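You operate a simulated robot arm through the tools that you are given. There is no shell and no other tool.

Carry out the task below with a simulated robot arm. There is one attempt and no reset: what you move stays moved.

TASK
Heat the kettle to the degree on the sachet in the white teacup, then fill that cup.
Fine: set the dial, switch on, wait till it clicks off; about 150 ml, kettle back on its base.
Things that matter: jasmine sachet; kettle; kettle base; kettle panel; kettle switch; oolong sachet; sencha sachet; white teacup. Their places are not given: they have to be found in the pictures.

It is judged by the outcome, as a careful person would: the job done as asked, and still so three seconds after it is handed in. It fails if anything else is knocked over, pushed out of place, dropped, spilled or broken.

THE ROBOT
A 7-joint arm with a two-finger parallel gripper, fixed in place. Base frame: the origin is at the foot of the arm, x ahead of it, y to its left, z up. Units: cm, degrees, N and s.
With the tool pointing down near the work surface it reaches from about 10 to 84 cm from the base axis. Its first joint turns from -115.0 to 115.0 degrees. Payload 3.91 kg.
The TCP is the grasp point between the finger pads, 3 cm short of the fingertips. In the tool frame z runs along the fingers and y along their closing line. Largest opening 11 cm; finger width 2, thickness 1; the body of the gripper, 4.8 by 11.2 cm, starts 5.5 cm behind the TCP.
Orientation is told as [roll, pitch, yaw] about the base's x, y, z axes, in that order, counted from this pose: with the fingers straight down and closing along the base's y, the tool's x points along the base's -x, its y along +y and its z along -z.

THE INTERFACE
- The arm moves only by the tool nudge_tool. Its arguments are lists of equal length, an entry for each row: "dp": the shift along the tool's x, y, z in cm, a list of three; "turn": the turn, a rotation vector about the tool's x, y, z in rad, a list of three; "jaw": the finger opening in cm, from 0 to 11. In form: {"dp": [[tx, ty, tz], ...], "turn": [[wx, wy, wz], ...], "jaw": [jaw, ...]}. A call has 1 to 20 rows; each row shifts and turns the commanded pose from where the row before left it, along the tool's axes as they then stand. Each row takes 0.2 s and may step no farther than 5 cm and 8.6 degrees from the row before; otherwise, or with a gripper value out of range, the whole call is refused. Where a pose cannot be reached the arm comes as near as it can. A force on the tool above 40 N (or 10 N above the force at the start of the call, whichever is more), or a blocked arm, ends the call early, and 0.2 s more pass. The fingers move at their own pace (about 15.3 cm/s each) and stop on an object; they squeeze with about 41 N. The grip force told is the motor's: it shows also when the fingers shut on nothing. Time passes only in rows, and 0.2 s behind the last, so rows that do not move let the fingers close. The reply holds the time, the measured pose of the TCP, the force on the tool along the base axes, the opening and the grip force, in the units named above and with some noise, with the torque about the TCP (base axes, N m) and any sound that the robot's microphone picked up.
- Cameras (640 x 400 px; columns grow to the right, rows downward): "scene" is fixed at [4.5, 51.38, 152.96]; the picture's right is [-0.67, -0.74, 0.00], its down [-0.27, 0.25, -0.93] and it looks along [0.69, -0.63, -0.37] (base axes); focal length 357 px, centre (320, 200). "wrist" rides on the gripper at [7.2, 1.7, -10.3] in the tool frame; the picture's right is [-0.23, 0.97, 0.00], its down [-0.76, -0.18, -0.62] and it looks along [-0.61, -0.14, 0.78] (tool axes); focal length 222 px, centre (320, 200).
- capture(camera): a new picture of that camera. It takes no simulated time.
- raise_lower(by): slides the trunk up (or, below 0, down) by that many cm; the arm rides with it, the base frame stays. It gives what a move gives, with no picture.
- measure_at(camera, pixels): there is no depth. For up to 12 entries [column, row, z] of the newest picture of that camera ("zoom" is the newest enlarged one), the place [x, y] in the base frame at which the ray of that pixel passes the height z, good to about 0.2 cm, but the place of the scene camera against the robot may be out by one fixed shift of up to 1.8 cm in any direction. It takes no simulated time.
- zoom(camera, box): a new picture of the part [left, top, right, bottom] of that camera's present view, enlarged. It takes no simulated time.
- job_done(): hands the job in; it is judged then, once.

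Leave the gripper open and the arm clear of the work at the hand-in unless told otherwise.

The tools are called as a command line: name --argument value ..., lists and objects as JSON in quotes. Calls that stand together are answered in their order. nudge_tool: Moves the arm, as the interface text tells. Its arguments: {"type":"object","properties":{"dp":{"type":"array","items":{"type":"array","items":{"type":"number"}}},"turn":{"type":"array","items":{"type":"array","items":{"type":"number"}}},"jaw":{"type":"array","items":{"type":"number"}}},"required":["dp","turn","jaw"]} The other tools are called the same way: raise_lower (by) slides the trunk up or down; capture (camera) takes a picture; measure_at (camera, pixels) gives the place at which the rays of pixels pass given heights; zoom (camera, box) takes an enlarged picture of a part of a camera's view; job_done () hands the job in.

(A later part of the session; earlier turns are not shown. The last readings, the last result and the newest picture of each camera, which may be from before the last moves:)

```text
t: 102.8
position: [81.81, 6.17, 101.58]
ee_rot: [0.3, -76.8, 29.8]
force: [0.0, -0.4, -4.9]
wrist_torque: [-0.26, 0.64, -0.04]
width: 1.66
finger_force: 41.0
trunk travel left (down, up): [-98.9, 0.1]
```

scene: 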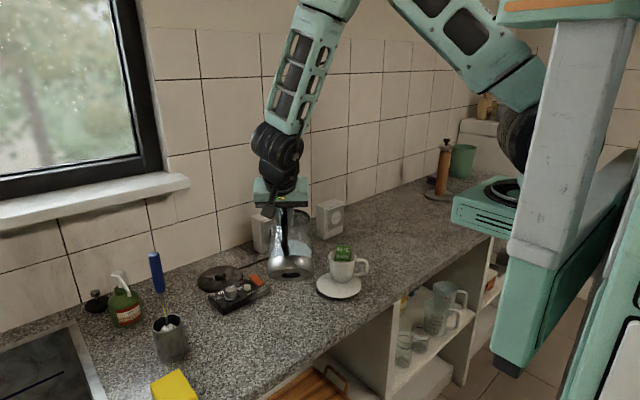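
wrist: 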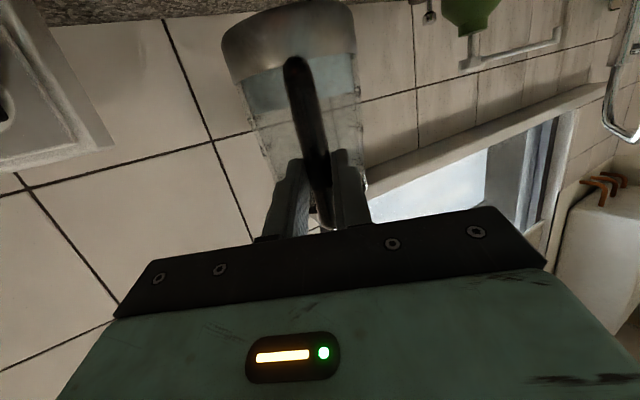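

Force and torque are again those of free hanging, so it isn't resting yet. I continue lowering in 0.15 cm steps.

nudge_tool --dp '[[0.146, 0, 0.034], [0.146, 0, 0.034], [0, 0, 0]]' --turn '[[0, 0, 0], [0, 0, 0], [0, 0, 0]]' --jaw '[0.5, 0.5, 0.5]'

zoom --camera "scene" --box '[200, 210, 300, 310]'

nudge_tool --dp '[[0, 0, 0]]' --turn '[[0, 0, 0]]' --jaw '[0.5]'

```text
t: 103.6
position: [81.92, 6.15, 101.56]
ee_rot: [0.1, -77.0, 30.1]
force: [-2.9, 0.8, 7.5]
wrist_torque: [0.06, 0.07, 0.06]
width: 1.63
finger_force: 40.9
trunk travel left (down, up): [-98.9, 0.1]
```

```text
4.00 times, centred on (250, 260) of scene
```

zoom: 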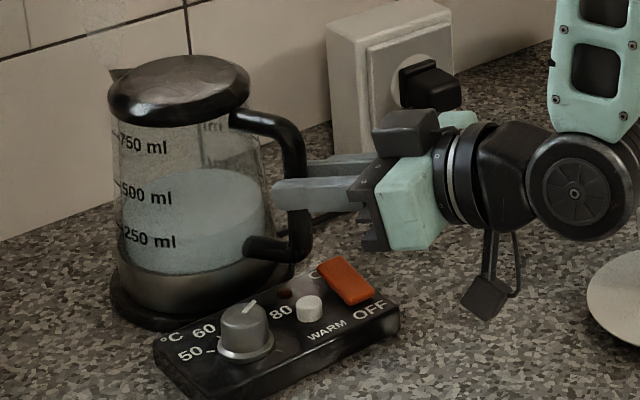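

```text
t: 104.0
position: [81.82, 6.1, 101.51]
ee_rot: [0.1, -77.1, 30.1]
force: [-1.8, 1.4, 11.3]
wrist_torque: [0.19, -0.26, 0.05]
width: 1.64
finger_force: 40.9
trunk travel left (down, up): [-98.9, 0.1]
```

It's seated (now pressing down slightly, lid at the same place as originally). I ease up 0.12 cm, open the jaw, and back straight out.

nudge_tool --dp '[[-0.117, 0, -0.027], [0, 0, 0], [0, 0, 0], [0, 0, 0]]' --turn '[[0, 0, 0], [0, 0, 0], [0, 0, 0], [0, 0, 0]]' --jaw '[0.5, 5, 5, 5]'

nudge_tool --dp '[[0, 0, -2], [0, 0, -3], [0, 0, -3], [0, 0, 0]]' --turn '[[0, 0, 0], [0, 0, 0], [0, 0, 0], [0, 0, 0]]' --jaw '[5, 5, 5, 5]'

capture --camera "scene"

zoom --camera "scene" --box '[200, 210, 300, 310]'

```text
t: 105.0
position: [81.84, 6.07, 101.53]
ee_rot: [0.3, -76.9, 29.9]
force: [0.2, 0.3, 0.3]
wrist_torque: [0.0, 0.0, -0.04]
width: 5.01
finger_force: 0.0
trunk travel left (down, up): [-98.9, 0.1]
```

```text
t: 106.0
position: [75.02, 2.17, 103.35]
ee_rot: [0.1, -77.0, 30.0]
force: [0.0, -1.0, 0.5]
wrist_torque: [-0.03, -0.03, -0.01]
width: 5.05
finger_force: 0.0
trunk travel left (down, up): [-98.9, 0.1]
```

```text
taken
```

scene: 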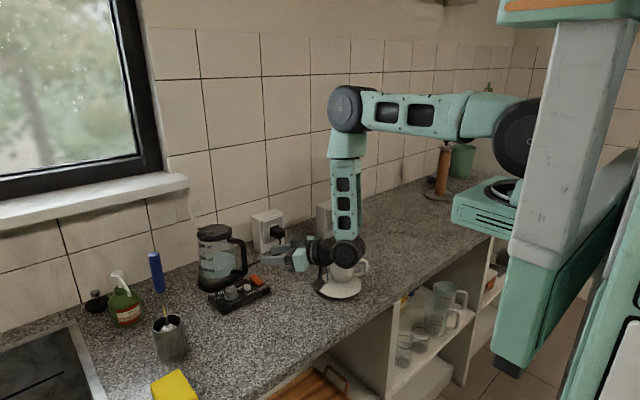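

```text
4.00 times, centred on (250, 260) of scene
```

zoom: 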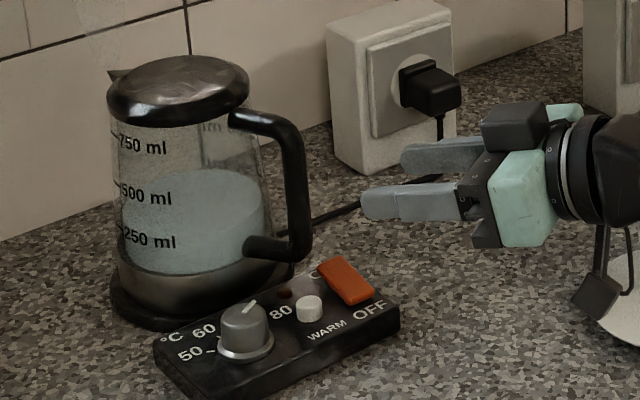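

The kettle is back on its base. Now I rise and go look at the cup from above with a vertical tool.

nudge_tool --dp '[[-3.9, 0, -0.9], [-3.9, 0, -0.9], [-3.9, 0, -0.9], [0, 0, 0], [0, 0, 0], [0, 0, 0], [0, 0, 0], [0, 0, 0], [0, 0, 0], [0, 0, 0], [0, 0, 0], [0, 0, 0], [0, 0, 0]]' --turn '[[0, 0, 0], [0, 0, 0], [0, 0, 0], [0, 0.1344, 0], [0, 0.1344, 0], [0, 0.1344, 0], [0, 0.1344, 0], [0, 0.1344, 0], [0, 0.1344, 0], [0, 0.1344, 0], [0, 0.1344, 0], [0, 0.1344, 0], [0, 0.1344, 0]]' --jaw '[5, 5, 5, 5, 5, 5, 5, 5, 5, 5, 5, 5, 5]'

```text
t: 108.8
position: [75.16, 2.17, 115.37]
ee_rot: [0.2, 0.1, 30.1]
force: [-0.2, 0.0, 0.8]
wrist_torque: [0.01, -0.01, -0.01]
width: 5.02
finger_force: 0.1
trunk travel left (down, up): [-98.9, 0.1]
```

nudge_tool --dp '[[0, 0, 0], [0, 0, 0], [0, 0, 0], [0, 0, 0], [3, -2.87, 0], [3, -2.87, 0], [3, -2.87, 0], [3, -2.87, 0], [3, -2.87, 0], [3, -2.87, 0], [0, 0, 0]]' --turn '[[0, 0, 0.131], [0, 0, 0.131], [0, 0, 0.131], [0, 0, 0.131], [0, 0, 0], [0, 0, 0], [0, 0, 0], [0, 0, 0], [0, 0, 0], [0, 0, 0], [0, 0, 0]]' --jaw '[5, 5, 5, 5, 5, 5, 5, 5, 5, 5, 5]'

capture --camera "wrist"

zoom --camera "scene" --box '[300, 240, 380, 310]'

```text
t: 111.2
position: [57.26, -15.1, 115.4]
ee_rot: [0.0, 0.1, 0.1]
force: [-0.5, 0.2, -0.4]
wrist_torque: [0.0, -0.01, -0.01]
width: 5.03
finger_force: 0.0
trunk travel left (down, up): [-98.9, 0.1]
```

```text
taken
```

wrist: 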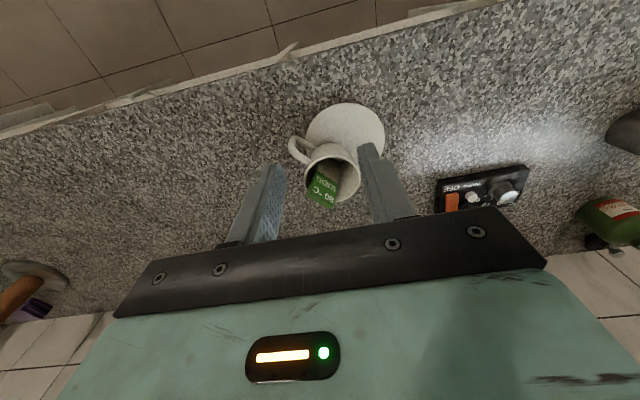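

```text
5.71 times, centred on (340, 275) of scene
```

zoom: 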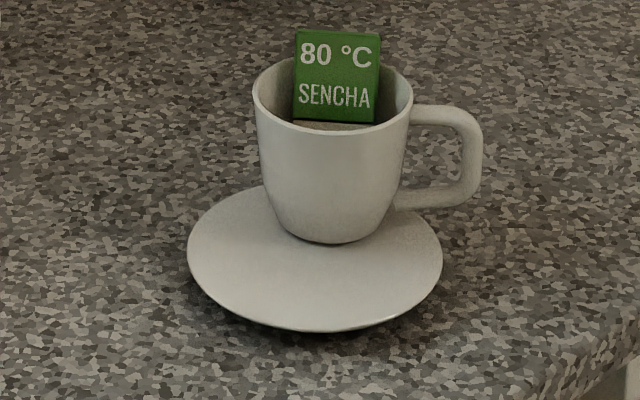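

zoom --camera "wrist" --box '[270, 90, 398, 210]'

```text
3.33 times, centred on (334, 150) of wrist
```

zoom: 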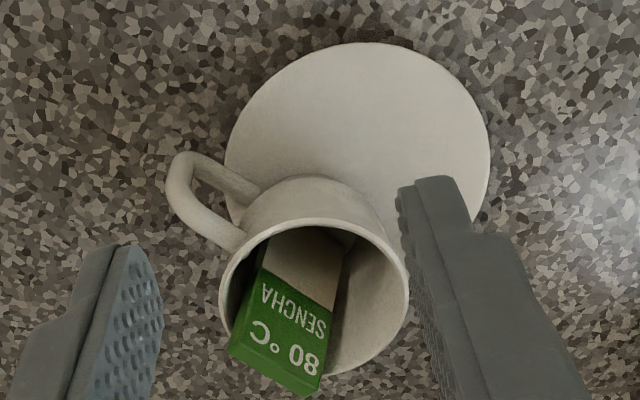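

measure_at --camera "zoom" --pixels '[[314, 298, 98.5], [218, 285, 98.5], [408, 303, 98.5], [318, 218, 98.5], [320, 378, 98.5], [225, 150, 92], [490, 155, 92], [360, 43, 92], [232, 350, 101], [305, 395, 101], [325, 375, 101], [190, 200, 96]]'

```text
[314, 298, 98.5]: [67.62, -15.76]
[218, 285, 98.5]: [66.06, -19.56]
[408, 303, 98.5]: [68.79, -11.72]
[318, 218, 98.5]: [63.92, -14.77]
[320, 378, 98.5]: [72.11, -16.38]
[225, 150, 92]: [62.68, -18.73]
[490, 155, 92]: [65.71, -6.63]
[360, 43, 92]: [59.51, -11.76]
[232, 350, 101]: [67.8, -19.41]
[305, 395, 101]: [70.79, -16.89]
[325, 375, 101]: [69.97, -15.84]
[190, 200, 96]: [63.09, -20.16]
```

The cup's rim centre is now ≈(67.5, -15.7), 3.1 cm from the saucer centre ≈(65.7, -13.1). I'll grasp it gently across the rim from above (closing line along the push direction, handle and sachet out of the way), lift a few mm and set it back. First open to 11, yaw +33°, and go above the cup.

nudge_tool --dp '[[0, 0, 0], [0, 0, 0], [0, 0, 0], [0, 0, 0], [-2.75, -2.03, 2.47], [-2.75, -2.03, 2.47], [-2.75, -2.03, 2.47], [0, 0, 0]]' --turn '[[0, 0, -0.144], [0, 0, -0.144], [0, 0, -0.144], [0, 0, -0.144], [0, 0, 0], [0, 0, 0], [0, 0, 0], [0, 0, 0]]' --jaw '[11, 11, 11, 11, 11, 11, 11, 11]'

capture --camera "wrist"

zoom --camera "scene" --box '[290, 200, 400, 310]'

```text
t: 113.0
position: [67.37, -15.8, 107.7]
ee_rot: [0.1, 0.1, 33.1]
force: [-0.4, -0.2, -0.5]
wrist_torque: [0.01, 0.02, 0.04]
width: 10.99
finger_force: 0.1
trunk travel left (down, up): [-98.9, 0.1]
```

```text
taken
```

wrist: 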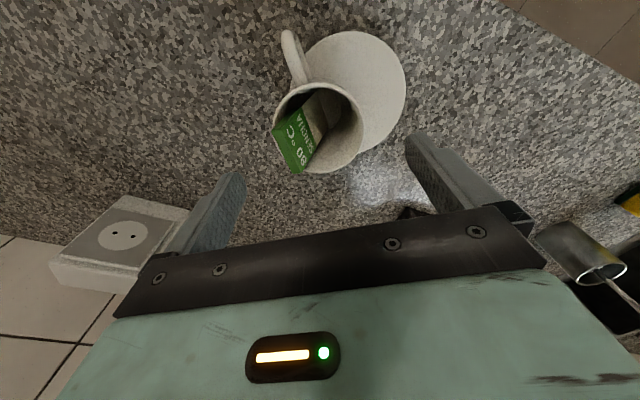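

```text
3.64 times, centred on (345, 255) of scene
```

zoom: 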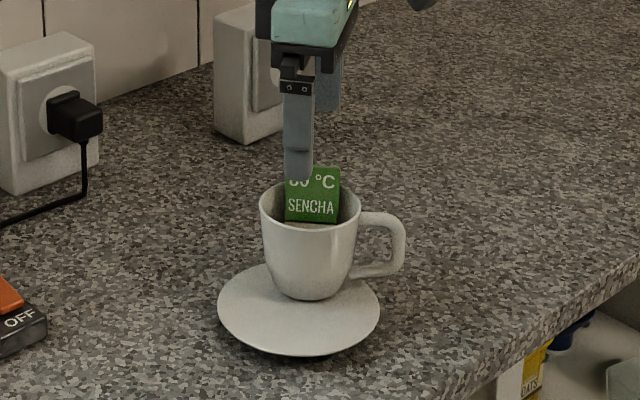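

The rim centre is at (318,128) in the wrist view versus the predicted (320,129.5): aligned. I descend with the jaw wide open to TCP z≈98.2.

nudge_tool --dp '[[0, -0.1, 3.2], [0, 0, 3.2], [0, 0, 2.0], [0, 0, 1.1], [0, 0, 0]]' --turn '[[0, 0, 0], [0, 0, 0], [0, 0, 0], [0, 0, 0], [0, 0, 0]]' --jaw '[11, 11, 11, 11, 11]'

capture --camera "wrist"

zoom --camera "scene" --box '[290, 220, 400, 310]'

```text
t: 114.2
position: [67.44, -15.89, 98.45]
ee_rot: [0.0, 0.2, 33.1]
force: [0.5, 0.3, -0.1]
wrist_torque: [-0.02, -0.01, -0.02]
width: 10.99
finger_force: 0.1
trunk travel left (down, up): [-98.9, 0.1]
```

```text
taken
```

wrist: 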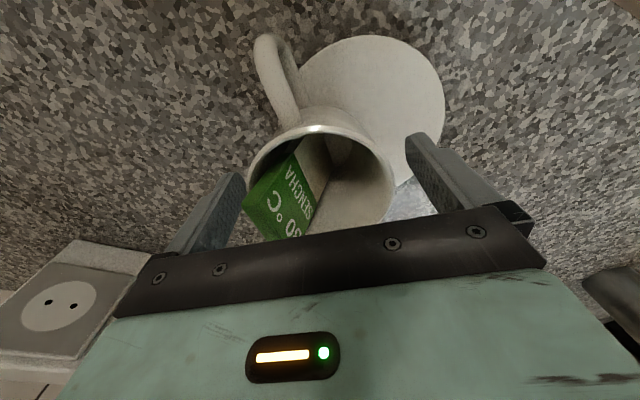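

```text
4.44 times, centred on (345, 265) of scene
```

zoom: 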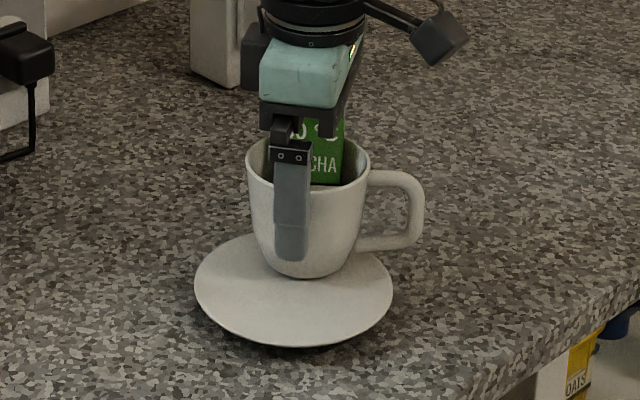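

Fingers straddle the cup with clearance all round. I close in small steps.

nudge_tool --dp '[[0, 0, 0], [0, 0, 0], [0, 0, 0], [0, 0, 0], [0, 0, 0], [0, 0, 0]]' --turn '[[0, 0, 0], [0, 0, 0], [0, 0, 0], [0, 0, 0], [0, 0, 0], [0, 0, 0]]' --jaw '[10.2, 9.6, 9.2, 8.9, 8.7, 8.6]'

capture --camera "wrist"

```text
t: 115.6
position: [67.53, -15.87, 98.41]
ee_rot: [0.1, 0.2, 33.1]
force: [-0.1, 0.0, -0.1]
wrist_torque: [-0.01, -0.01, -0.01]
width: 8.59
finger_force: 0.1
trunk travel left (down, up): [-98.9, 0.1]
```

```text
taken
```

wrist: 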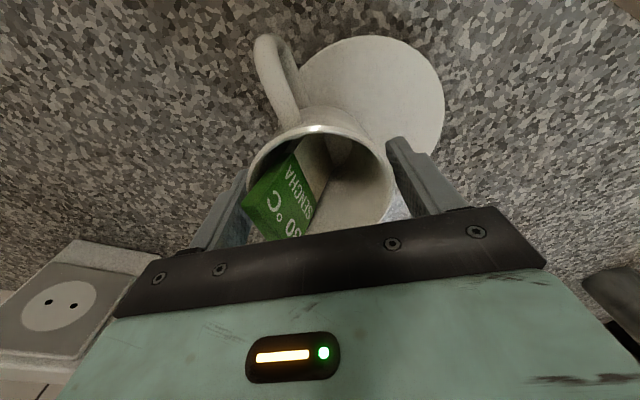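

nudge_tool --dp '[[0, 0, 0], [0, 0, 0], [0, 0, 0], [0, 0, 0], [0, 0, 0], [0, 0, 0]]' --turn '[[0, 0, 0], [0, 0, 0], [0, 0, 0], [0, 0, 0], [0, 0, 0], [0, 0, 0]]' --jaw '[8.45, 8.3, 8.2, 8.1, 8.0, 8.0]'

zoom --camera "scene" --box '[290, 220, 400, 310]'

```text
t: 117.0
position: [67.51, -15.94, 98.36]
ee_rot: [0.0, 0.0, 33.1]
force: [0.2, -0.3, -0.4]
wrist_torque: [0.0, -0.05, -0.05]
width: 8.11
finger_force: 13.3
trunk travel left (down, up): [-98.9, 0.1]
```

```text
4.44 times, centred on (345, 265) of scene
```

zoom: 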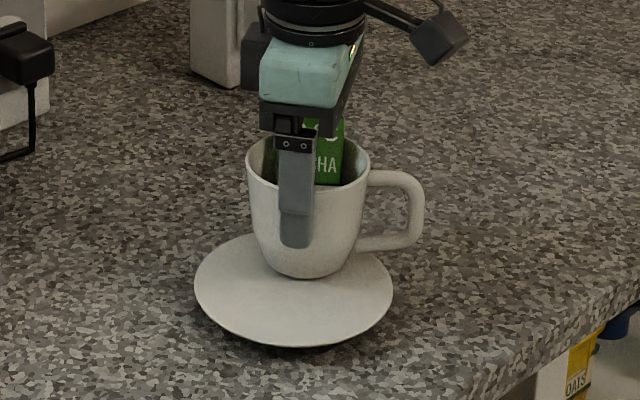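

Contact at 8.1 cm with a gentle 13 N. I lift 0.5 cm, carry it 3.1 cm back along tool +y, and look.

nudge_tool --dp '[[0, 0, -0.25], [0, 0, -0.25], [0, 0, 0], [-0.02, 0.4, 0], [-0.025, 0.6, 0], [-0.025, 0.6, 0], [-0.025, 0.6, 0], [-0.025, 0.55, 0], [-0.02, 0.38, 0], [0, 0, 0], [0, 0, 0]]' --turn '[[0, 0, 0], [0, 0, 0], [0, 0, 0], [0, 0, 0], [0, 0, 0], [0, 0, 0], [0, 0, 0], [0, 0, 0], [0, 0, 0], [0, 0, 0], [0, 0, 0]]' --jaw '[8.0, 8.0, 8.0, 8.0, 8.0, 8.0, 8.0, 8.0, 8.0, 8.0, 8.0]'

zoom --camera "scene" --box '[290, 220, 400, 310]'

capture --camera "wrist"

```text
t: 119.4
position: [65.75, -13.08, 98.86]
ee_rot: [0.0, 0.1, 33.1]
force: [-0.3, 0.5, -0.7]
wrist_torque: [-0.01, 0.03, 0.03]
width: 8.12
finger_force: 1.1
trunk travel left (down, up): [-98.9, 0.1]
```

```text
4.44 times, centred on (345, 265) of scene
```

zoom: 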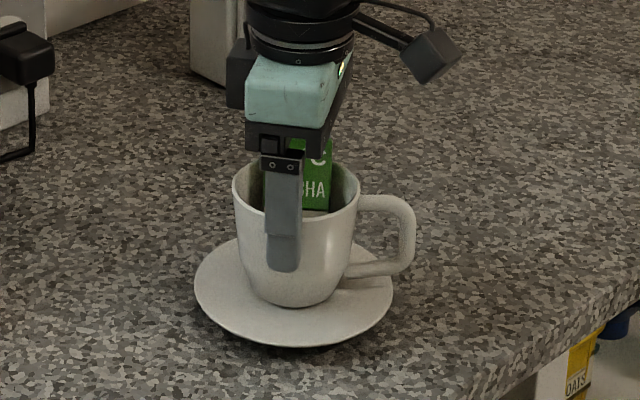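

```text
taken
```

wrist: 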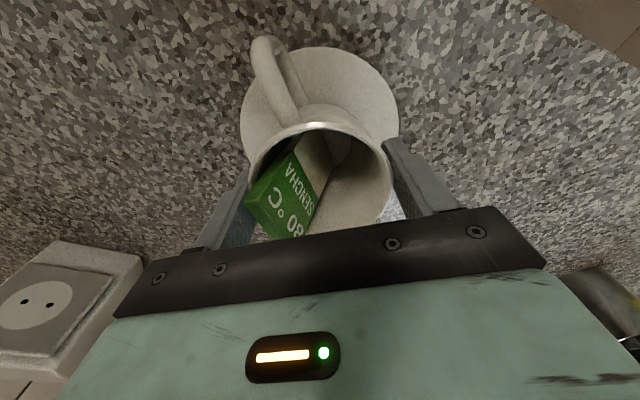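

The cup is back at its original spot on the saucer (rim and foot match the first picture within ~0.5 px). I open gently and rise.

nudge_tool --dp '[[0, 0, 0], [0, 0, 0], [0, 0, 0], [0, 0, 0], [0, 0, -2], [0, 0, -4], [0, 0, -4], [0, 0, 0]]' --turn '[[0, 0, 0], [0, 0, 0], [0, 0, 0], [0, 0, 0], [0, 0, 0], [0, 0, 0], [0, 0, 0], [0, 0, 0]]' --jaw '[8.4, 9.0, 10, 11, 11, 11, 11, 11]'

zoom --camera "scene" --box '[300, 240, 380, 310]'

capture --camera "wrist"

zoom --camera "wrist" --box '[230, 40, 430, 190]'

```text
t: 121.2
position: [66.1, -13.11, 109.13]
ee_rot: [0.1, 0.1, 33.2]
force: [-0.6, 0.0, -0.2]
wrist_torque: [0.0, 0.01, 0.0]
width: 11.01
finger_force: 0.0
trunk travel left (down, up): [-98.9, 0.1]
```

```text
5.71 times, centred on (340, 275) of scene
```

zoom: 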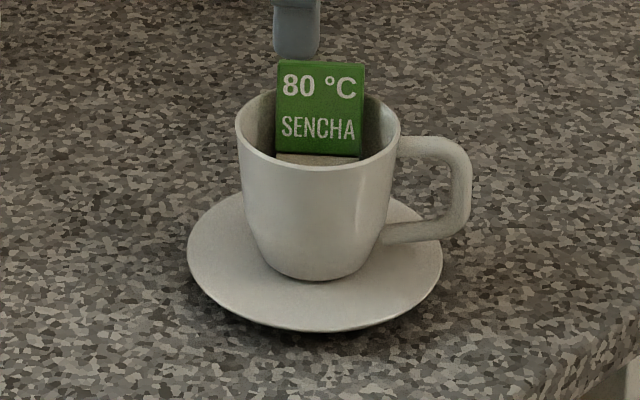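

```text
taken
```

wrist: 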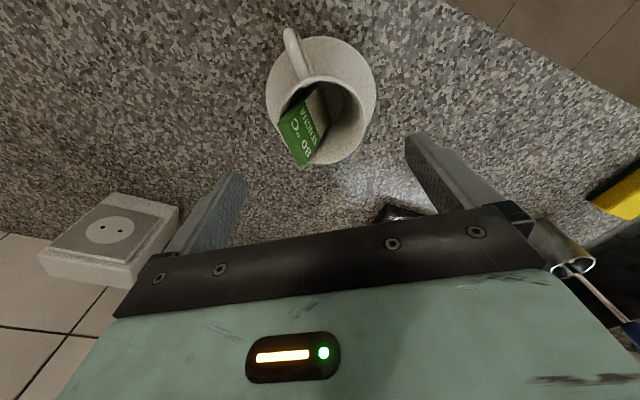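

```text
2.67 times, centred on (330, 115) of wrist
```

zoom: 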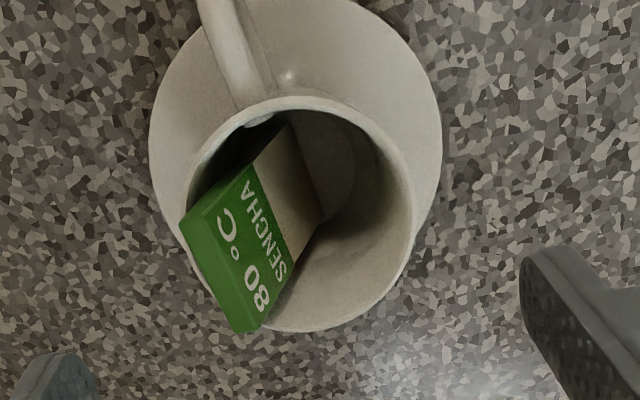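

The cup stands where it was originally (rim edges at zoom 237/400 as in the first picture). Now I check the kettle on its base and its steam, and measure the cup centre again.

measure_at --camera "zoom" --pixels '[[300, 215, 98.5], [187, 210, 98.5], [413, 215, 98.5], [215, 270, 101], [250, 330, 101]]'

capture --camera "scene"

zoom --camera "scene" --box '[180, 170, 300, 310]'

```text
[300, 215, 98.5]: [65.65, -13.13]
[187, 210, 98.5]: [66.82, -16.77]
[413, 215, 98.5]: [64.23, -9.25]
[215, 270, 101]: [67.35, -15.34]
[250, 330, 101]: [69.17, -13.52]
```

```text
taken
```

scene: 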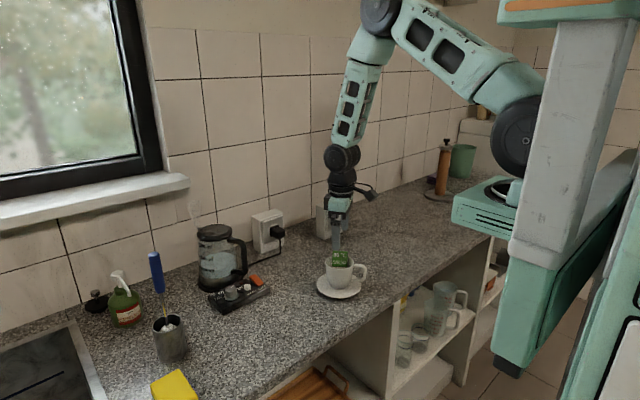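

```text
2.86 times, centred on (240, 240) of scene
```

zoom: 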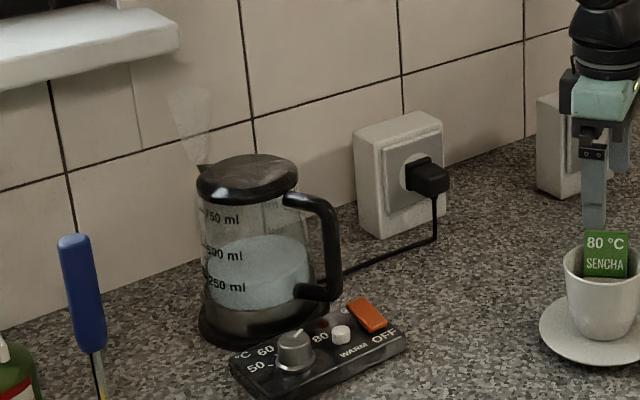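

Steam still rises from the spout. Since about a minute has passed since it clicked off, I'll briefly switch it on again so the water is at 80 °C when I pour. First go to the rocker pre-press approach: (70, 4.3, 112.3), jaw closed, pitch -40°, yaw 0.

nudge_tool --dp '[[0, 0, -3.2], [0, 0, 0], [0, 0, 0], [0, 0, 0], [0, 0, 0], [-1.0, 4.35, 0], [-1.0, 4.35, 0], [-1.0, 4.35, 0], [-0.9, 4.35, 0], [0, 0, 0], [0, 0, 0], [0, 0, 0], [0, 0, 0], [0, 0, 0], [0, 0, 0]]' --turn '[[0, 0, 0], [0, 0, 0.1448], [0, 0, 0.1448], [0, 0, 0.1448], [0, 0, 0.1448], [0, 0, 0], [0, 0, 0], [0, 0, 0], [0, 0, 0], [0, -0.14, 0], [0, -0.14, 0], [0, -0.14, 0], [0, -0.14, 0], [0, -0.14, 0], [0, 0, 0]]' --jaw '[11, 5, 0, 0, 0, 0, 0, 0, 0, 0, 0, 0, 0, 0, 0]'

```text
t: 124.4
position: [69.78, 4.23, 112.17]
ee_rot: [-0.1, -40.1, -0.1]
force: [-0.2, 0.3, 0.6]
wrist_torque: [0.0, 0.04, 0.02]
width: 0.01
finger_force: 37.5
trunk travel left (down, up): [-98.9, 0.1]
```

nudge_tool --dp '[[-0.36, 0.04, 3.87], [-0.36, 0.04, 3.87], [-0.36, 0.04, 3.87], [-0.36, 0.04, 3.87], [0, 0, 0]]' --turn '[[0, 0, 0], [0, 0, 0], [0, 0, 0], [0, 0, 0], [0, 0, 0]]' --jaw '[0, 0, 0, 0, 0]'

capture --camera "wrist"

zoom --camera "wrist" --box '[240, 30, 440, 200]'

```text
t: 125.6
position: [80.72, 4.36, 101.17]
ee_rot: [0.0, -40.0, 0.0]
force: [-0.3, 0.0, -0.1]
wrist_torque: [0.0, 0.02, 0.02]
width: 0.0
finger_force: 37.6
trunk travel left (down, up): [-98.9, 0.1]
```

```text
taken
```

wrist: 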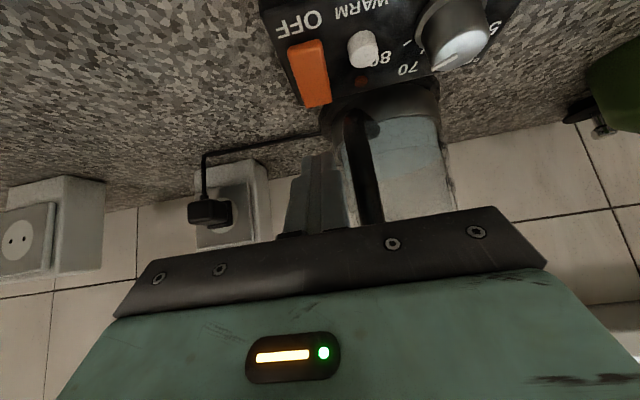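

```text
2.35 times, centred on (340, 115) of wrist
```

zoom: 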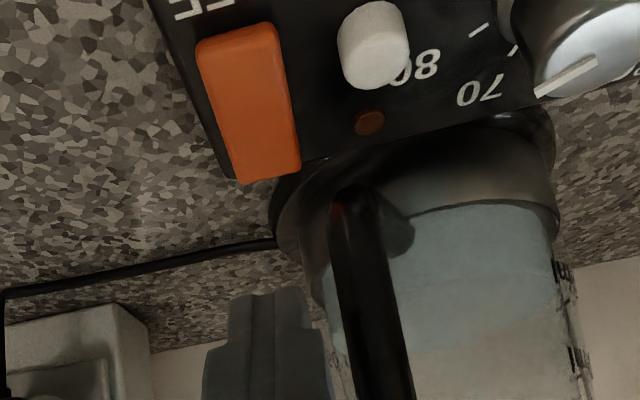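

The view is the same as at the first press: rocker far end ahead, handle clear to the right. I repeat the same press.

nudge_tool --dp '[[0.82, 0, 1.97], [0.82, 0, 1.97], [0, 0, 0]]' --turn '[[0, 0, 0], [0, 0, 0], [0, 0, 0]]' --jaw '[0, 0, 0]'

nudge_tool --dp '[[0.411, 0, 0.177], [0.194, 0, 0.229], [0.194, 0, 0.229], [0.194, 0, 0.229], [0, 0, 0]]' --turn '[[0, 0, 0], [0, 0, 0], [0, 0, 0], [0, 0, 0], [0, 0, 0]]' --jaw '[0, 0, 0, 0, 0]'

zoom --camera "wrist" --box '[250, 80, 410, 180]'

```text
t: 126.4
position: [82.08, 4.37, 97.18]
ee_rot: [0.0, -40.0, -0.1]
force: [0.1, 1.1, 0.0]
wrist_torque: [-0.02, -0.02, -0.01]
width: 0.02
finger_force: 37.9
trunk travel left (down, up): [-98.9, 0.1]
```

```text
t: 127.6
position: [82.03, 4.44, 96.05]
ee_rot: [0.2, -40.4, -0.3]
force: [-2.6, 0.1, 23.8]
wrist_torque: [-0.03, -0.23, -0.06]
width: 0.0
finger_force: 38.2
trunk travel left (down, up): [-98.9, 0.1]
```

```text
4.00 times, centred on (330, 130) of wrist
```

zoom: 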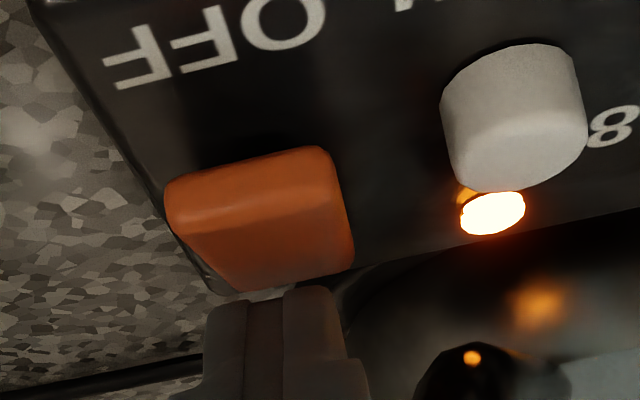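

The lamp is on again. I lift off and back away, and watch for it to click off.

nudge_tool --dp '[[-1.0, 0, -1.2], [-1.58, 0, -1.86], [0, 0, -4], [0, 0, -4], [0, 0, 0]]' --turn '[[0, 0, 0], [0, 0, 0], [0, 0, 0], [0, 0, 0], [0, 0, 0]]' --jaw '[0, 0, 0, 0, 0]'

zoom --camera "scene" --box '[190, 210, 300, 310]'

```text
t: 128.8
position: [76.95, 4.57, 106.16]
ee_rot: [0.1, -40.1, 0.0]
force: [0.6, 0.1, 0.5]
wrist_torque: [-0.03, 0.02, 0.02]
width: 0.01
finger_force: 37.5
trunk travel left (down, up): [-98.9, 0.1]
```

```text
4.00 times, centred on (245, 260) of scene
```

zoom: 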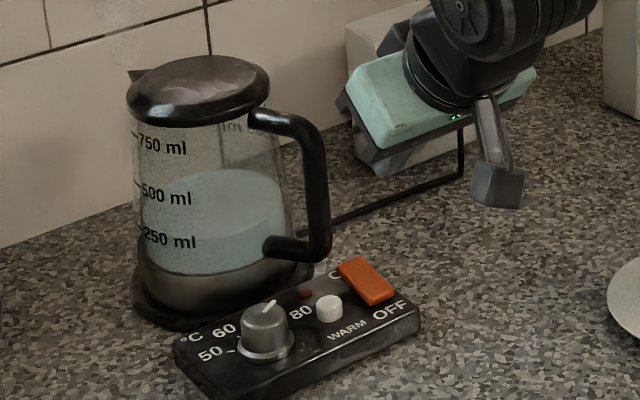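

It has already clicked off again (lamp dark, rocker at OFF), so the water is at 80 °C. Now back to the handle pre-grasp: retreat, yaw +30°, pitch -75°, jaw 5.

nudge_tool --dp '[[1.07, -2.5, -3.4], [1.07, -2.5, -3.4], [0, 0, 0], [0, 0, 0], [0, 0, 0], [0, 0, 0], [0, 0, 0], [0, 0, 0], [0, 0, 0], [0, 0, 0], [0, 0, 0], [0, 0, 0]]' --turn '[[0, 0, 0], [0, 0, 0], [-0.0842, 0, -0.1003], [-0.0842, 0, -0.1003], [-0.0842, 0, -0.1003], [-0.0842, 0, -0.1003], [0, -0.122, 0], [0, -0.122, 0], [0, -0.122, 0], [0, -0.122, 0], [0, -0.122, 0], [0, 0, 0]]' --jaw '[5, 5, 5, 5, 5, 5, 5, 5, 5, 5, 5, 5]'

```text
t: 131.4
position: [70.75, -0.47, 109.73]
ee_rot: [0.0, -75.1, 29.9]
force: [-1.1, 0.8, -0.2]
wrist_torque: [-0.01, 0.03, -0.03]
width: 5.01
finger_force: 0.0
trunk travel left (down, up): [-98.9, 0.1]
```

nudge_tool --dp '[[1.47, 0, 3.04], [1.47, 0, 3.04], [1.47, 0, 3.04], [0, 0, 0]]' --turn '[[0, 0, 0], [0, 0, 0], [0, 0, 0], [0, 0, 0]]' --jaw '[5, 5, 5, 5]'

capture --camera "wrist"

zoom --camera "wrist" --box '[220, 0, 420, 200]'

zoom --camera "scene" --box '[190, 210, 310, 310]'

```text
t: 132.4
position: [77.49, 3.29, 103.0]
ee_rot: [0.0, -74.8, 30.1]
force: [0.0, 0.7, 0.3]
wrist_torque: [0.03, 0.0, 0.01]
width: 5.02
finger_force: 0.0
trunk travel left (down, up): [-98.9, 0.1]
```

```text
taken
```

wrist: 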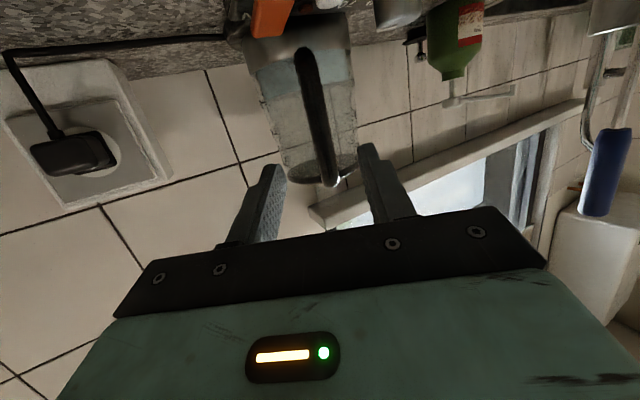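

```text
2.00 times, centred on (320, 100) of wrist
```

zoom: 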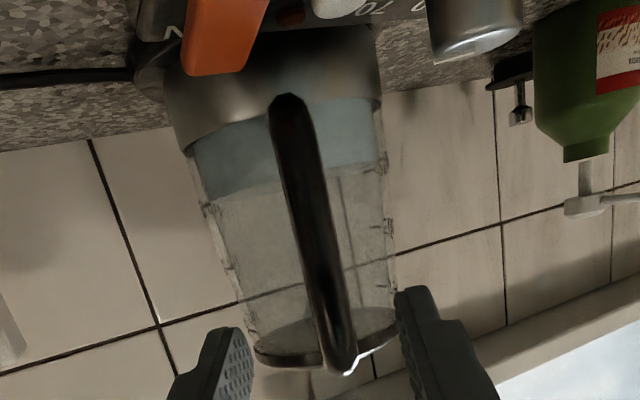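

```text
4.00 times, centred on (250, 260) of scene
```

zoom: 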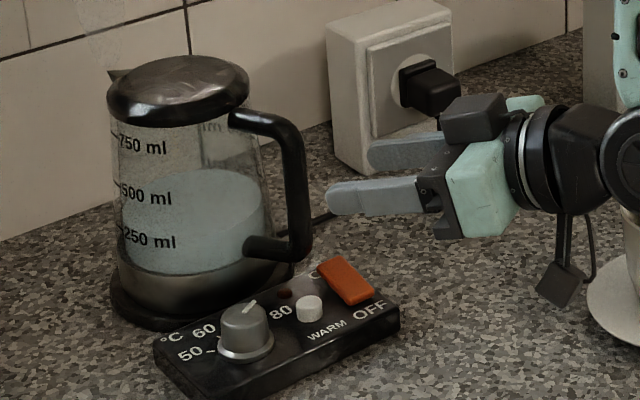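

Same alignment as before. Advance 5.9 cm and close on the handle.

nudge_tool --dp '[[0, 0.03, 2.0], [0, 0.03, 2.0], [0, 0.04, 1.0], [-0.03, 0, 0.92], [0, 0, 0]]' --turn '[[0, 0, 0], [0, 0, 0], [0, 0, 0], [0, 0, 0], [0, 0, 0]]' --jaw '[5, 5, 5, 5, 5]'

zoom --camera "scene" --box '[200, 210, 300, 310]'

zoom --camera "wrist" --box '[220, 20, 420, 220]'

```text
t: 133.6
position: [82.24, 6.27, 101.63]
ee_rot: [0.0, -74.9, 29.9]
force: [0.1, 0.2, 0.4]
wrist_torque: [0.02, -0.01, 0.0]
width: 5.02
finger_force: 0.2
trunk travel left (down, up): [-98.9, 0.1]
```

```text
4.00 times, centred on (250, 260) of scene
```

zoom: 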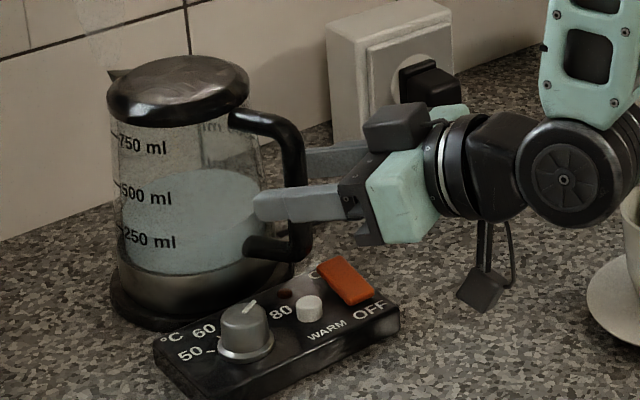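

```text
2.00 times, centred on (320, 120) of wrist
```

zoom: 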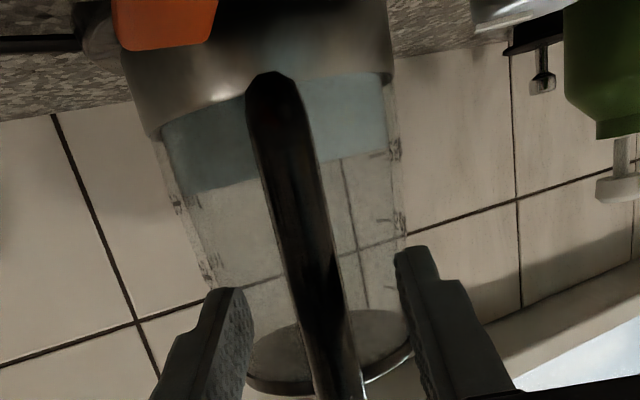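

Close on the handle and lift gently 1 cm to check.

nudge_tool --dp '[[0, 0, 0], [0, 0, 0], [0, 0, 0], [0, 0, 0], [-0.29, 0, -0.078], [-0.29, 0, -0.078], [-0.39, 0, -0.104], [0, 0, 0], [0, 0, 0]]' --turn '[[0, 0, 0], [0, 0, 0], [0, 0, 0], [0, 0, 0], [0, 0, 0], [0, 0, 0], [0, 0, 0], [0, 0, 0], [0, 0, 0]]' --jaw '[0.5, 0.5, 0.5, 0.5, 0.5, 0.5, 0.5, 0.5, 0.5]'

nudge_tool --dp '[[-0.97, 0, -0.26], [-1.45, 0, -0.39], [-1.45, 0, -0.39], [-0.97, 0, -0.26], [0, 0, 0], [0, 0, 0]]' --turn '[[0, 0, 0], [0, 0, 0], [0, 0, 0], [0, 0, 0], [0, 0, 0], [0, 0, 0]]' --jaw '[0.5, 0.5, 0.5, 0.5, 0.5, 0.5]'

zoom --camera "scene" --box '[190, 190, 310, 310]'

```text
t: 135.6
position: [82.14, 6.38, 102.54]
ee_rot: [0.1, -74.9, 29.8]
force: [-0.1, -0.2, -6.7]
wrist_torque: [-0.25, 0.61, 0.01]
width: 1.65
finger_force: 40.9
trunk travel left (down, up): [-98.9, 0.1]
```

```text
t: 137.0
position: [82.32, 6.22, 107.65]
ee_rot: [0.1, -74.9, 29.9]
force: [-0.3, -1.0, -5.8]
wrist_torque: [-0.21, 0.59, -0.02]
width: 1.63
finger_force: 41.2
trunk travel left (down, up): [-98.9, 0.1]
```

```text
3.33 times, centred on (250, 250) of scene
```

zoom: 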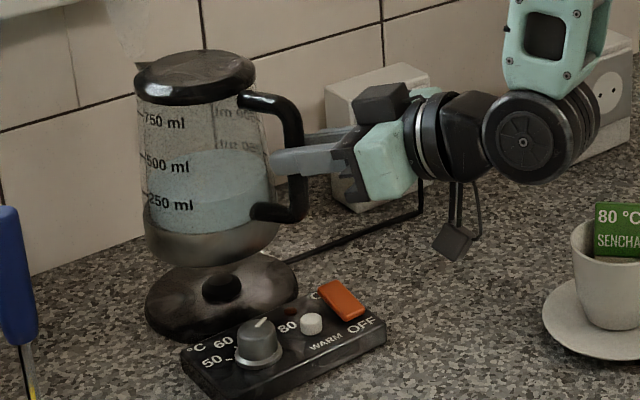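

Lifted cleanly. I zoom in to read the water level against the marks and take several weight readings for a baseline.

zoom --camera "scene" --box '[200, 205, 250, 275]'

nudge_tool --dp '[[0, 0, 0]]' --turn '[[0, 0, 0]]' --jaw '[0.5]'

nudge_tool --dp '[[0, 0, 0]]' --turn '[[0, 0, 0]]' --jaw '[0.5]'

nudge_tool --dp '[[0, 0, 0]]' --turn '[[0, 0, 0]]' --jaw '[0.5]'

nudge_tool --dp '[[0, 0, 0]]' --turn '[[0, 0, 0]]' --jaw '[0.5]'

```text
5.71 times, centred on (225, 240) of scene
```

zoom: 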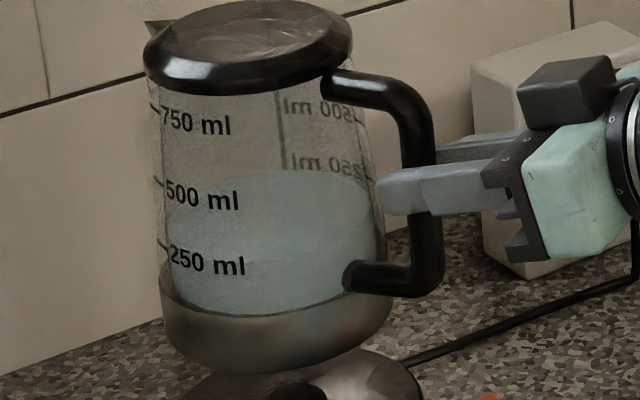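

```text
t: 137.4
position: [82.26, 6.2, 107.64]
ee_rot: [0.0, -75.0, 29.9]
force: [-0.8, 0.1, -5.9]
wrist_torque: [-0.28, 0.56, 0.0]
width: 1.62
finger_force: 40.9
trunk travel left (down, up): [-98.9, 0.1]
```

```text
t: 137.8
position: [82.29, 6.2, 107.7]
ee_rot: [0.0, -75.1, 29.9]
force: [0.0, 0.1, -5.4]
wrist_torque: [-0.24, 0.59, 0.02]
width: 1.63
finger_force: 40.8
trunk travel left (down, up): [-98.9, 0.1]
```

```text
t: 138.2
position: [82.38, 6.3, 107.65]
ee_rot: [0.1, -74.9, 29.9]
force: [0.0, 0.4, -6.5]
wrist_torque: [-0.27, 0.59, -0.01]
width: 1.63
finger_force: 40.5
trunk travel left (down, up): [-98.9, 0.1]
```

```text
t: 138.6
position: [82.28, 6.19, 107.63]
ee_rot: [0.0, -74.8, 29.8]
force: [-0.5, 0.3, -6.8]
wrist_torque: [-0.24, 0.6, 0.0]
width: 1.65
finger_force: 41.2
trunk travel left (down, up): [-98.9, 0.1]
```

Baseline: weight ≈6.2 N, torque ≈0.64 N·m upright; water level ≈320–335 ml. Now I follow the proven path in reverse: up and back to (68.4, 5.8, 119.8) upright.

nudge_tool --dp '[[-0.53, 0.41, -0.94], [-1.07, 0.83, -1.875], [-1.07, 0.83, -1.875], [-1.07, 0.83, -1.875], [-1.07, 0.83, -1.875], [-1.07, 0.83, -1.875], [-1.07, 0.83, -1.875], [-1.07, 0.83, -1.875], [-0.53, 0.41, -0.94], [0, 0, 0]]' --turn '[[0, 0, 0], [0, 0, 0], [0, 0, 0], [0, 0, 0], [0, 0, 0], [0, 0, 0], [0, 0, 0], [0, 0, 0], [0, 0, 0], [0, 0, 0]]' --jaw '[0.5, 0.5, 0.5, 0.5, 0.5, 0.5, 0.5, 0.5, 0.5, 0.5]'

nudge_tool --dp '[[0, 0, 0], [0, 0, 0], [0, 0, 0], [0, 0, 0], [0, 0, 0], [0, 0, 0], [0, 0, 0], [0, 0, 0], [0, 0, 0], [0, 0, 0], [0, 0, 0], [0, 0, 0], [0, 0, 0], [0, 0, 0], [0, 0, 0], [0, 0, 0]]' --turn '[[0, 0.08727, 0], [0, 0.08727, 0], [0, 0.08727, 0], [0, 0.08727, 0], [0, 0.08727, 0], [0, 0.08727, 0], [0.096, 0, 0.096], [0.096, 0, 0.096], [0.096, 0, 0.096], [0.096, 0, 0.096], [0.096, 0, 0.096], [0.096, 0, 0.096], [0.096, 0, 0.096], [0.096, 0, 0.096], [0.096, 0, 0.096], [0, 0, 0]]' --jaw '[0.5, 0.5, 0.5, 0.5, 0.5, 0.5, 0.5, 0.5, 0.5, 0.5, 0.5, 0.5, 0.5, 0.5, 0.5, 0.5]'

capture --camera "scene"

```text
t: 140.8
position: [68.31, 5.7, 119.82]
ee_rot: [-0.1, -74.9, 30.0]
force: [-0.5, -0.9, -5.6]
wrist_torque: [-0.29, 0.55, 0.03]
width: 1.61
finger_force: 41.1
trunk travel left (down, up): [-98.9, 0.1]
```

```text
t: 144.2
position: [68.42, 5.84, 119.72]
ee_rot: [-0.1, -44.9, -40.1]
force: [0.8, 0.6, -6.1]
wrist_torque: [0.34, 0.34, -0.01]
width: 1.63
finger_force: 40.7
trunk travel left (down, up): [-98.9, 0.1]
```

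```text
taken
```

scene: 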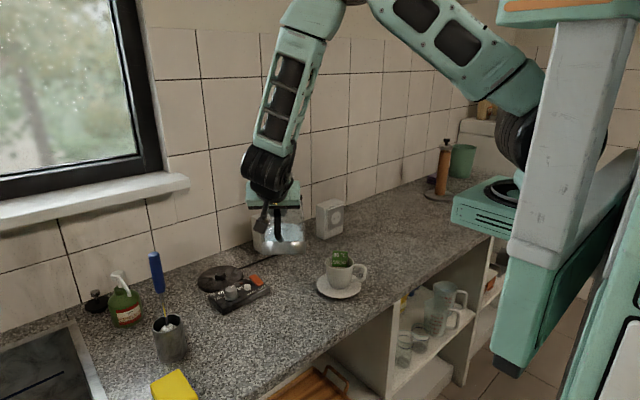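

Good. Next the reverse of the earlier retreat: to (64.9, 6.6, 119.3) at tilt 48°, then sideways and down to (55.3, -2.3, 112.9), with the lip above the cup.

nudge_tool --dp '[[1.2, -0.8, -0.9], [1.2, -0.8, -0.9], [0, 0, 0], [0, 0, 0], [0, 0, 0], [0, 0, 0], [0, 0, 0]]' --turn '[[0, 0, 0], [0, 0, 0], [0, 0.0785, 0], [0, 0.0785, 0], [0, 0.0785, 0], [0, 0.0785, 0], [0, 0, 0]]' --jaw '[0.5, 0.5, 0.5, 0.5, 0.5, 0.5, 0.5]'

nudge_tool --dp '[[0.4, -2.4, 0], [0.6, -2.6, 0.5], [0.6, -2.6, 0.5], [0.8, -2.4, 1.0], [0.5, -0.9, 0.7], [0, 0, 0]]' --turn '[[0, 0, 0], [0, 0, 0], [0, 0, 0], [0, 0, 0], [0, 0, 0], [0, 0, 0]]' --jaw '[0.5, 0.5, 0.5, 0.5, 0.5, 0.5]'

capture --camera "scene"

zoom --camera "scene" --box '[300, 200, 390, 310]'

```text
t: 145.8
position: [65.0, 6.57, 119.4]
ee_rot: [-0.2, -26.9, -39.9]
force: [0.3, 0.0, -5.5]
wrist_torque: [0.27, 0.22, 0.03]
width: 1.63
finger_force: 40.9
trunk travel left (down, up): [-98.9, 0.1]
```

```text
t: 147.2
position: [57.0, -0.78, 115.72]
ee_rot: [-0.1, -27.1, -40.1]
force: [0.2, 0.8, -6.8]
wrist_torque: [0.19, 0.2, 0.0]
width: 1.65
finger_force: 41.0
trunk travel left (down, up): [-98.9, 0.1]
```

```text
taken
```

scene: 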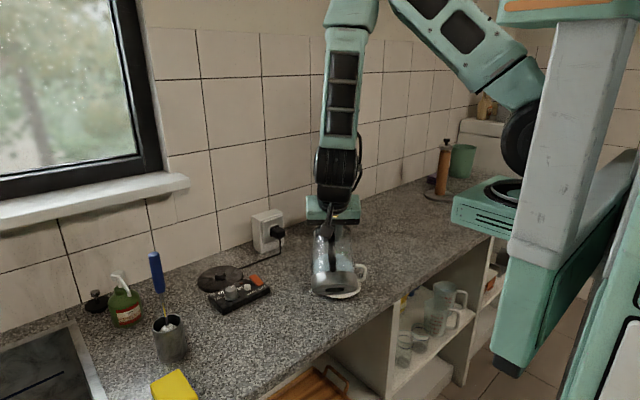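

```text
3.64 times, centred on (345, 255) of scene
```

zoom: 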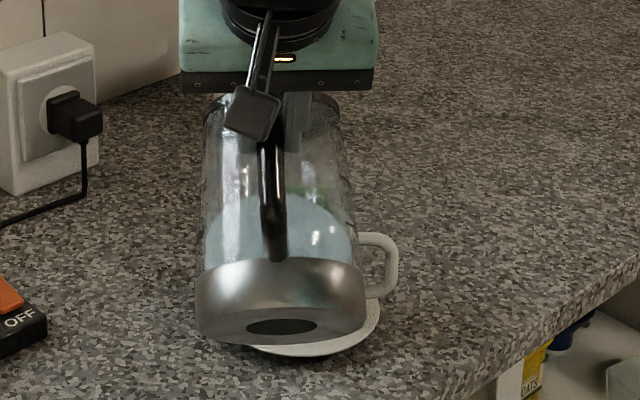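

The kettle's top is at px ≈332; the cup's centre is at ≈340, so I move 2.1 cm along tool -y while lowering to z≈112.9, in two small steps.

nudge_tool --dp '[[0.3, -1.05, 0.45], [0.5, -1.05, 0.75], [0.8, 0, 1.2], [0, 0, 0]]' --turn '[[0, 0, 0], [0, 0, 0], [0, 0, 0], [0, 0, 0]]' --jaw '[0.5, 0.5, 0.5, 0.5]'

zoom --camera "scene" --box '[310, 215, 390, 310]'

capture --camera "wrist"

```text
t: 148.2
position: [55.42, -2.34, 112.81]
ee_rot: [-0.1, -27.0, -39.9]
force: [0.3, -0.6, -6.0]
wrist_torque: [0.25, 0.22, 0.03]
width: 1.64
finger_force: 40.6
trunk travel left (down, up): [-98.9, 0.1]
```

```text
4.21 times, centred on (350, 262) of scene
```

zoom: 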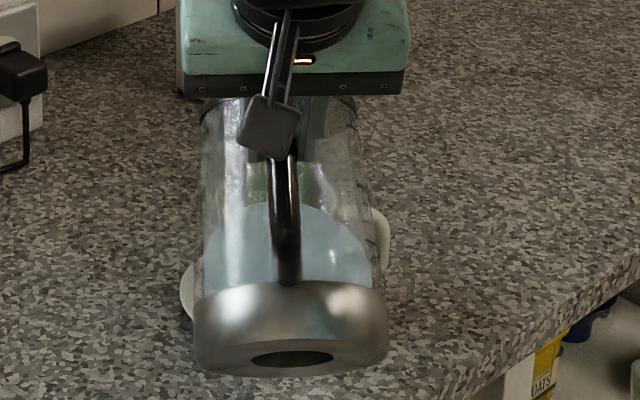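

```text
taken
```

wrist: 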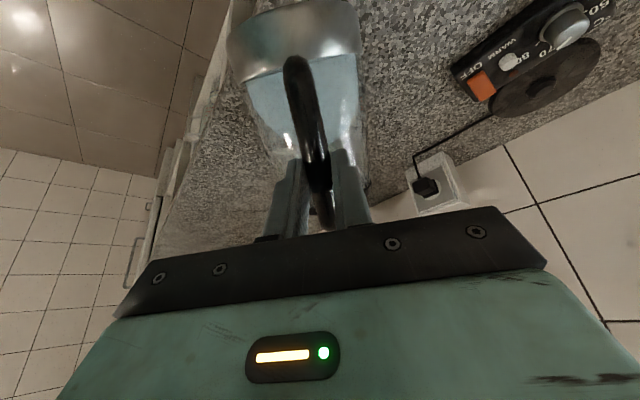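

Kettle top centre px ≈340.5, lip ≈339–340, cup 339.6: laterally aligned, and the cup hasn't moved. I tilt slowly to 57° while keeping the lip just short of the cup's centre and ≈4 cm above the rim.

nudge_tool --dp '[[-0.21, 0, -0.163], [-0.21, 0, -0.163], [-0.21, 0, -0.163], [0, 0, 0]]' --turn '[[0, 0.0524, 0], [0, 0.0524, 0], [0, 0.0524, 0], [0, 0, 0]]' --jaw '[0.5, 0.5, 0.5, 0.5]'

zoom --camera "scene" --box '[300, 205, 400, 310]'

```text
t: 149.2
position: [55.62, -2.58, 113.41]
ee_rot: [-0.2, -18.0, -40.0]
force: [-0.4, 0.2, -5.7]
wrist_torque: [0.19, 0.12, 0.04]
width: 1.65
finger_force: 40.8
trunk travel left (down, up): [-98.9, 0.1]
```

```text
3.81 times, centred on (350, 258) of scene
```

zoom: 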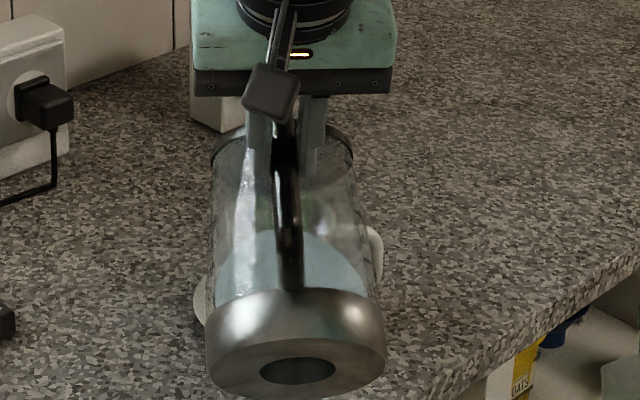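

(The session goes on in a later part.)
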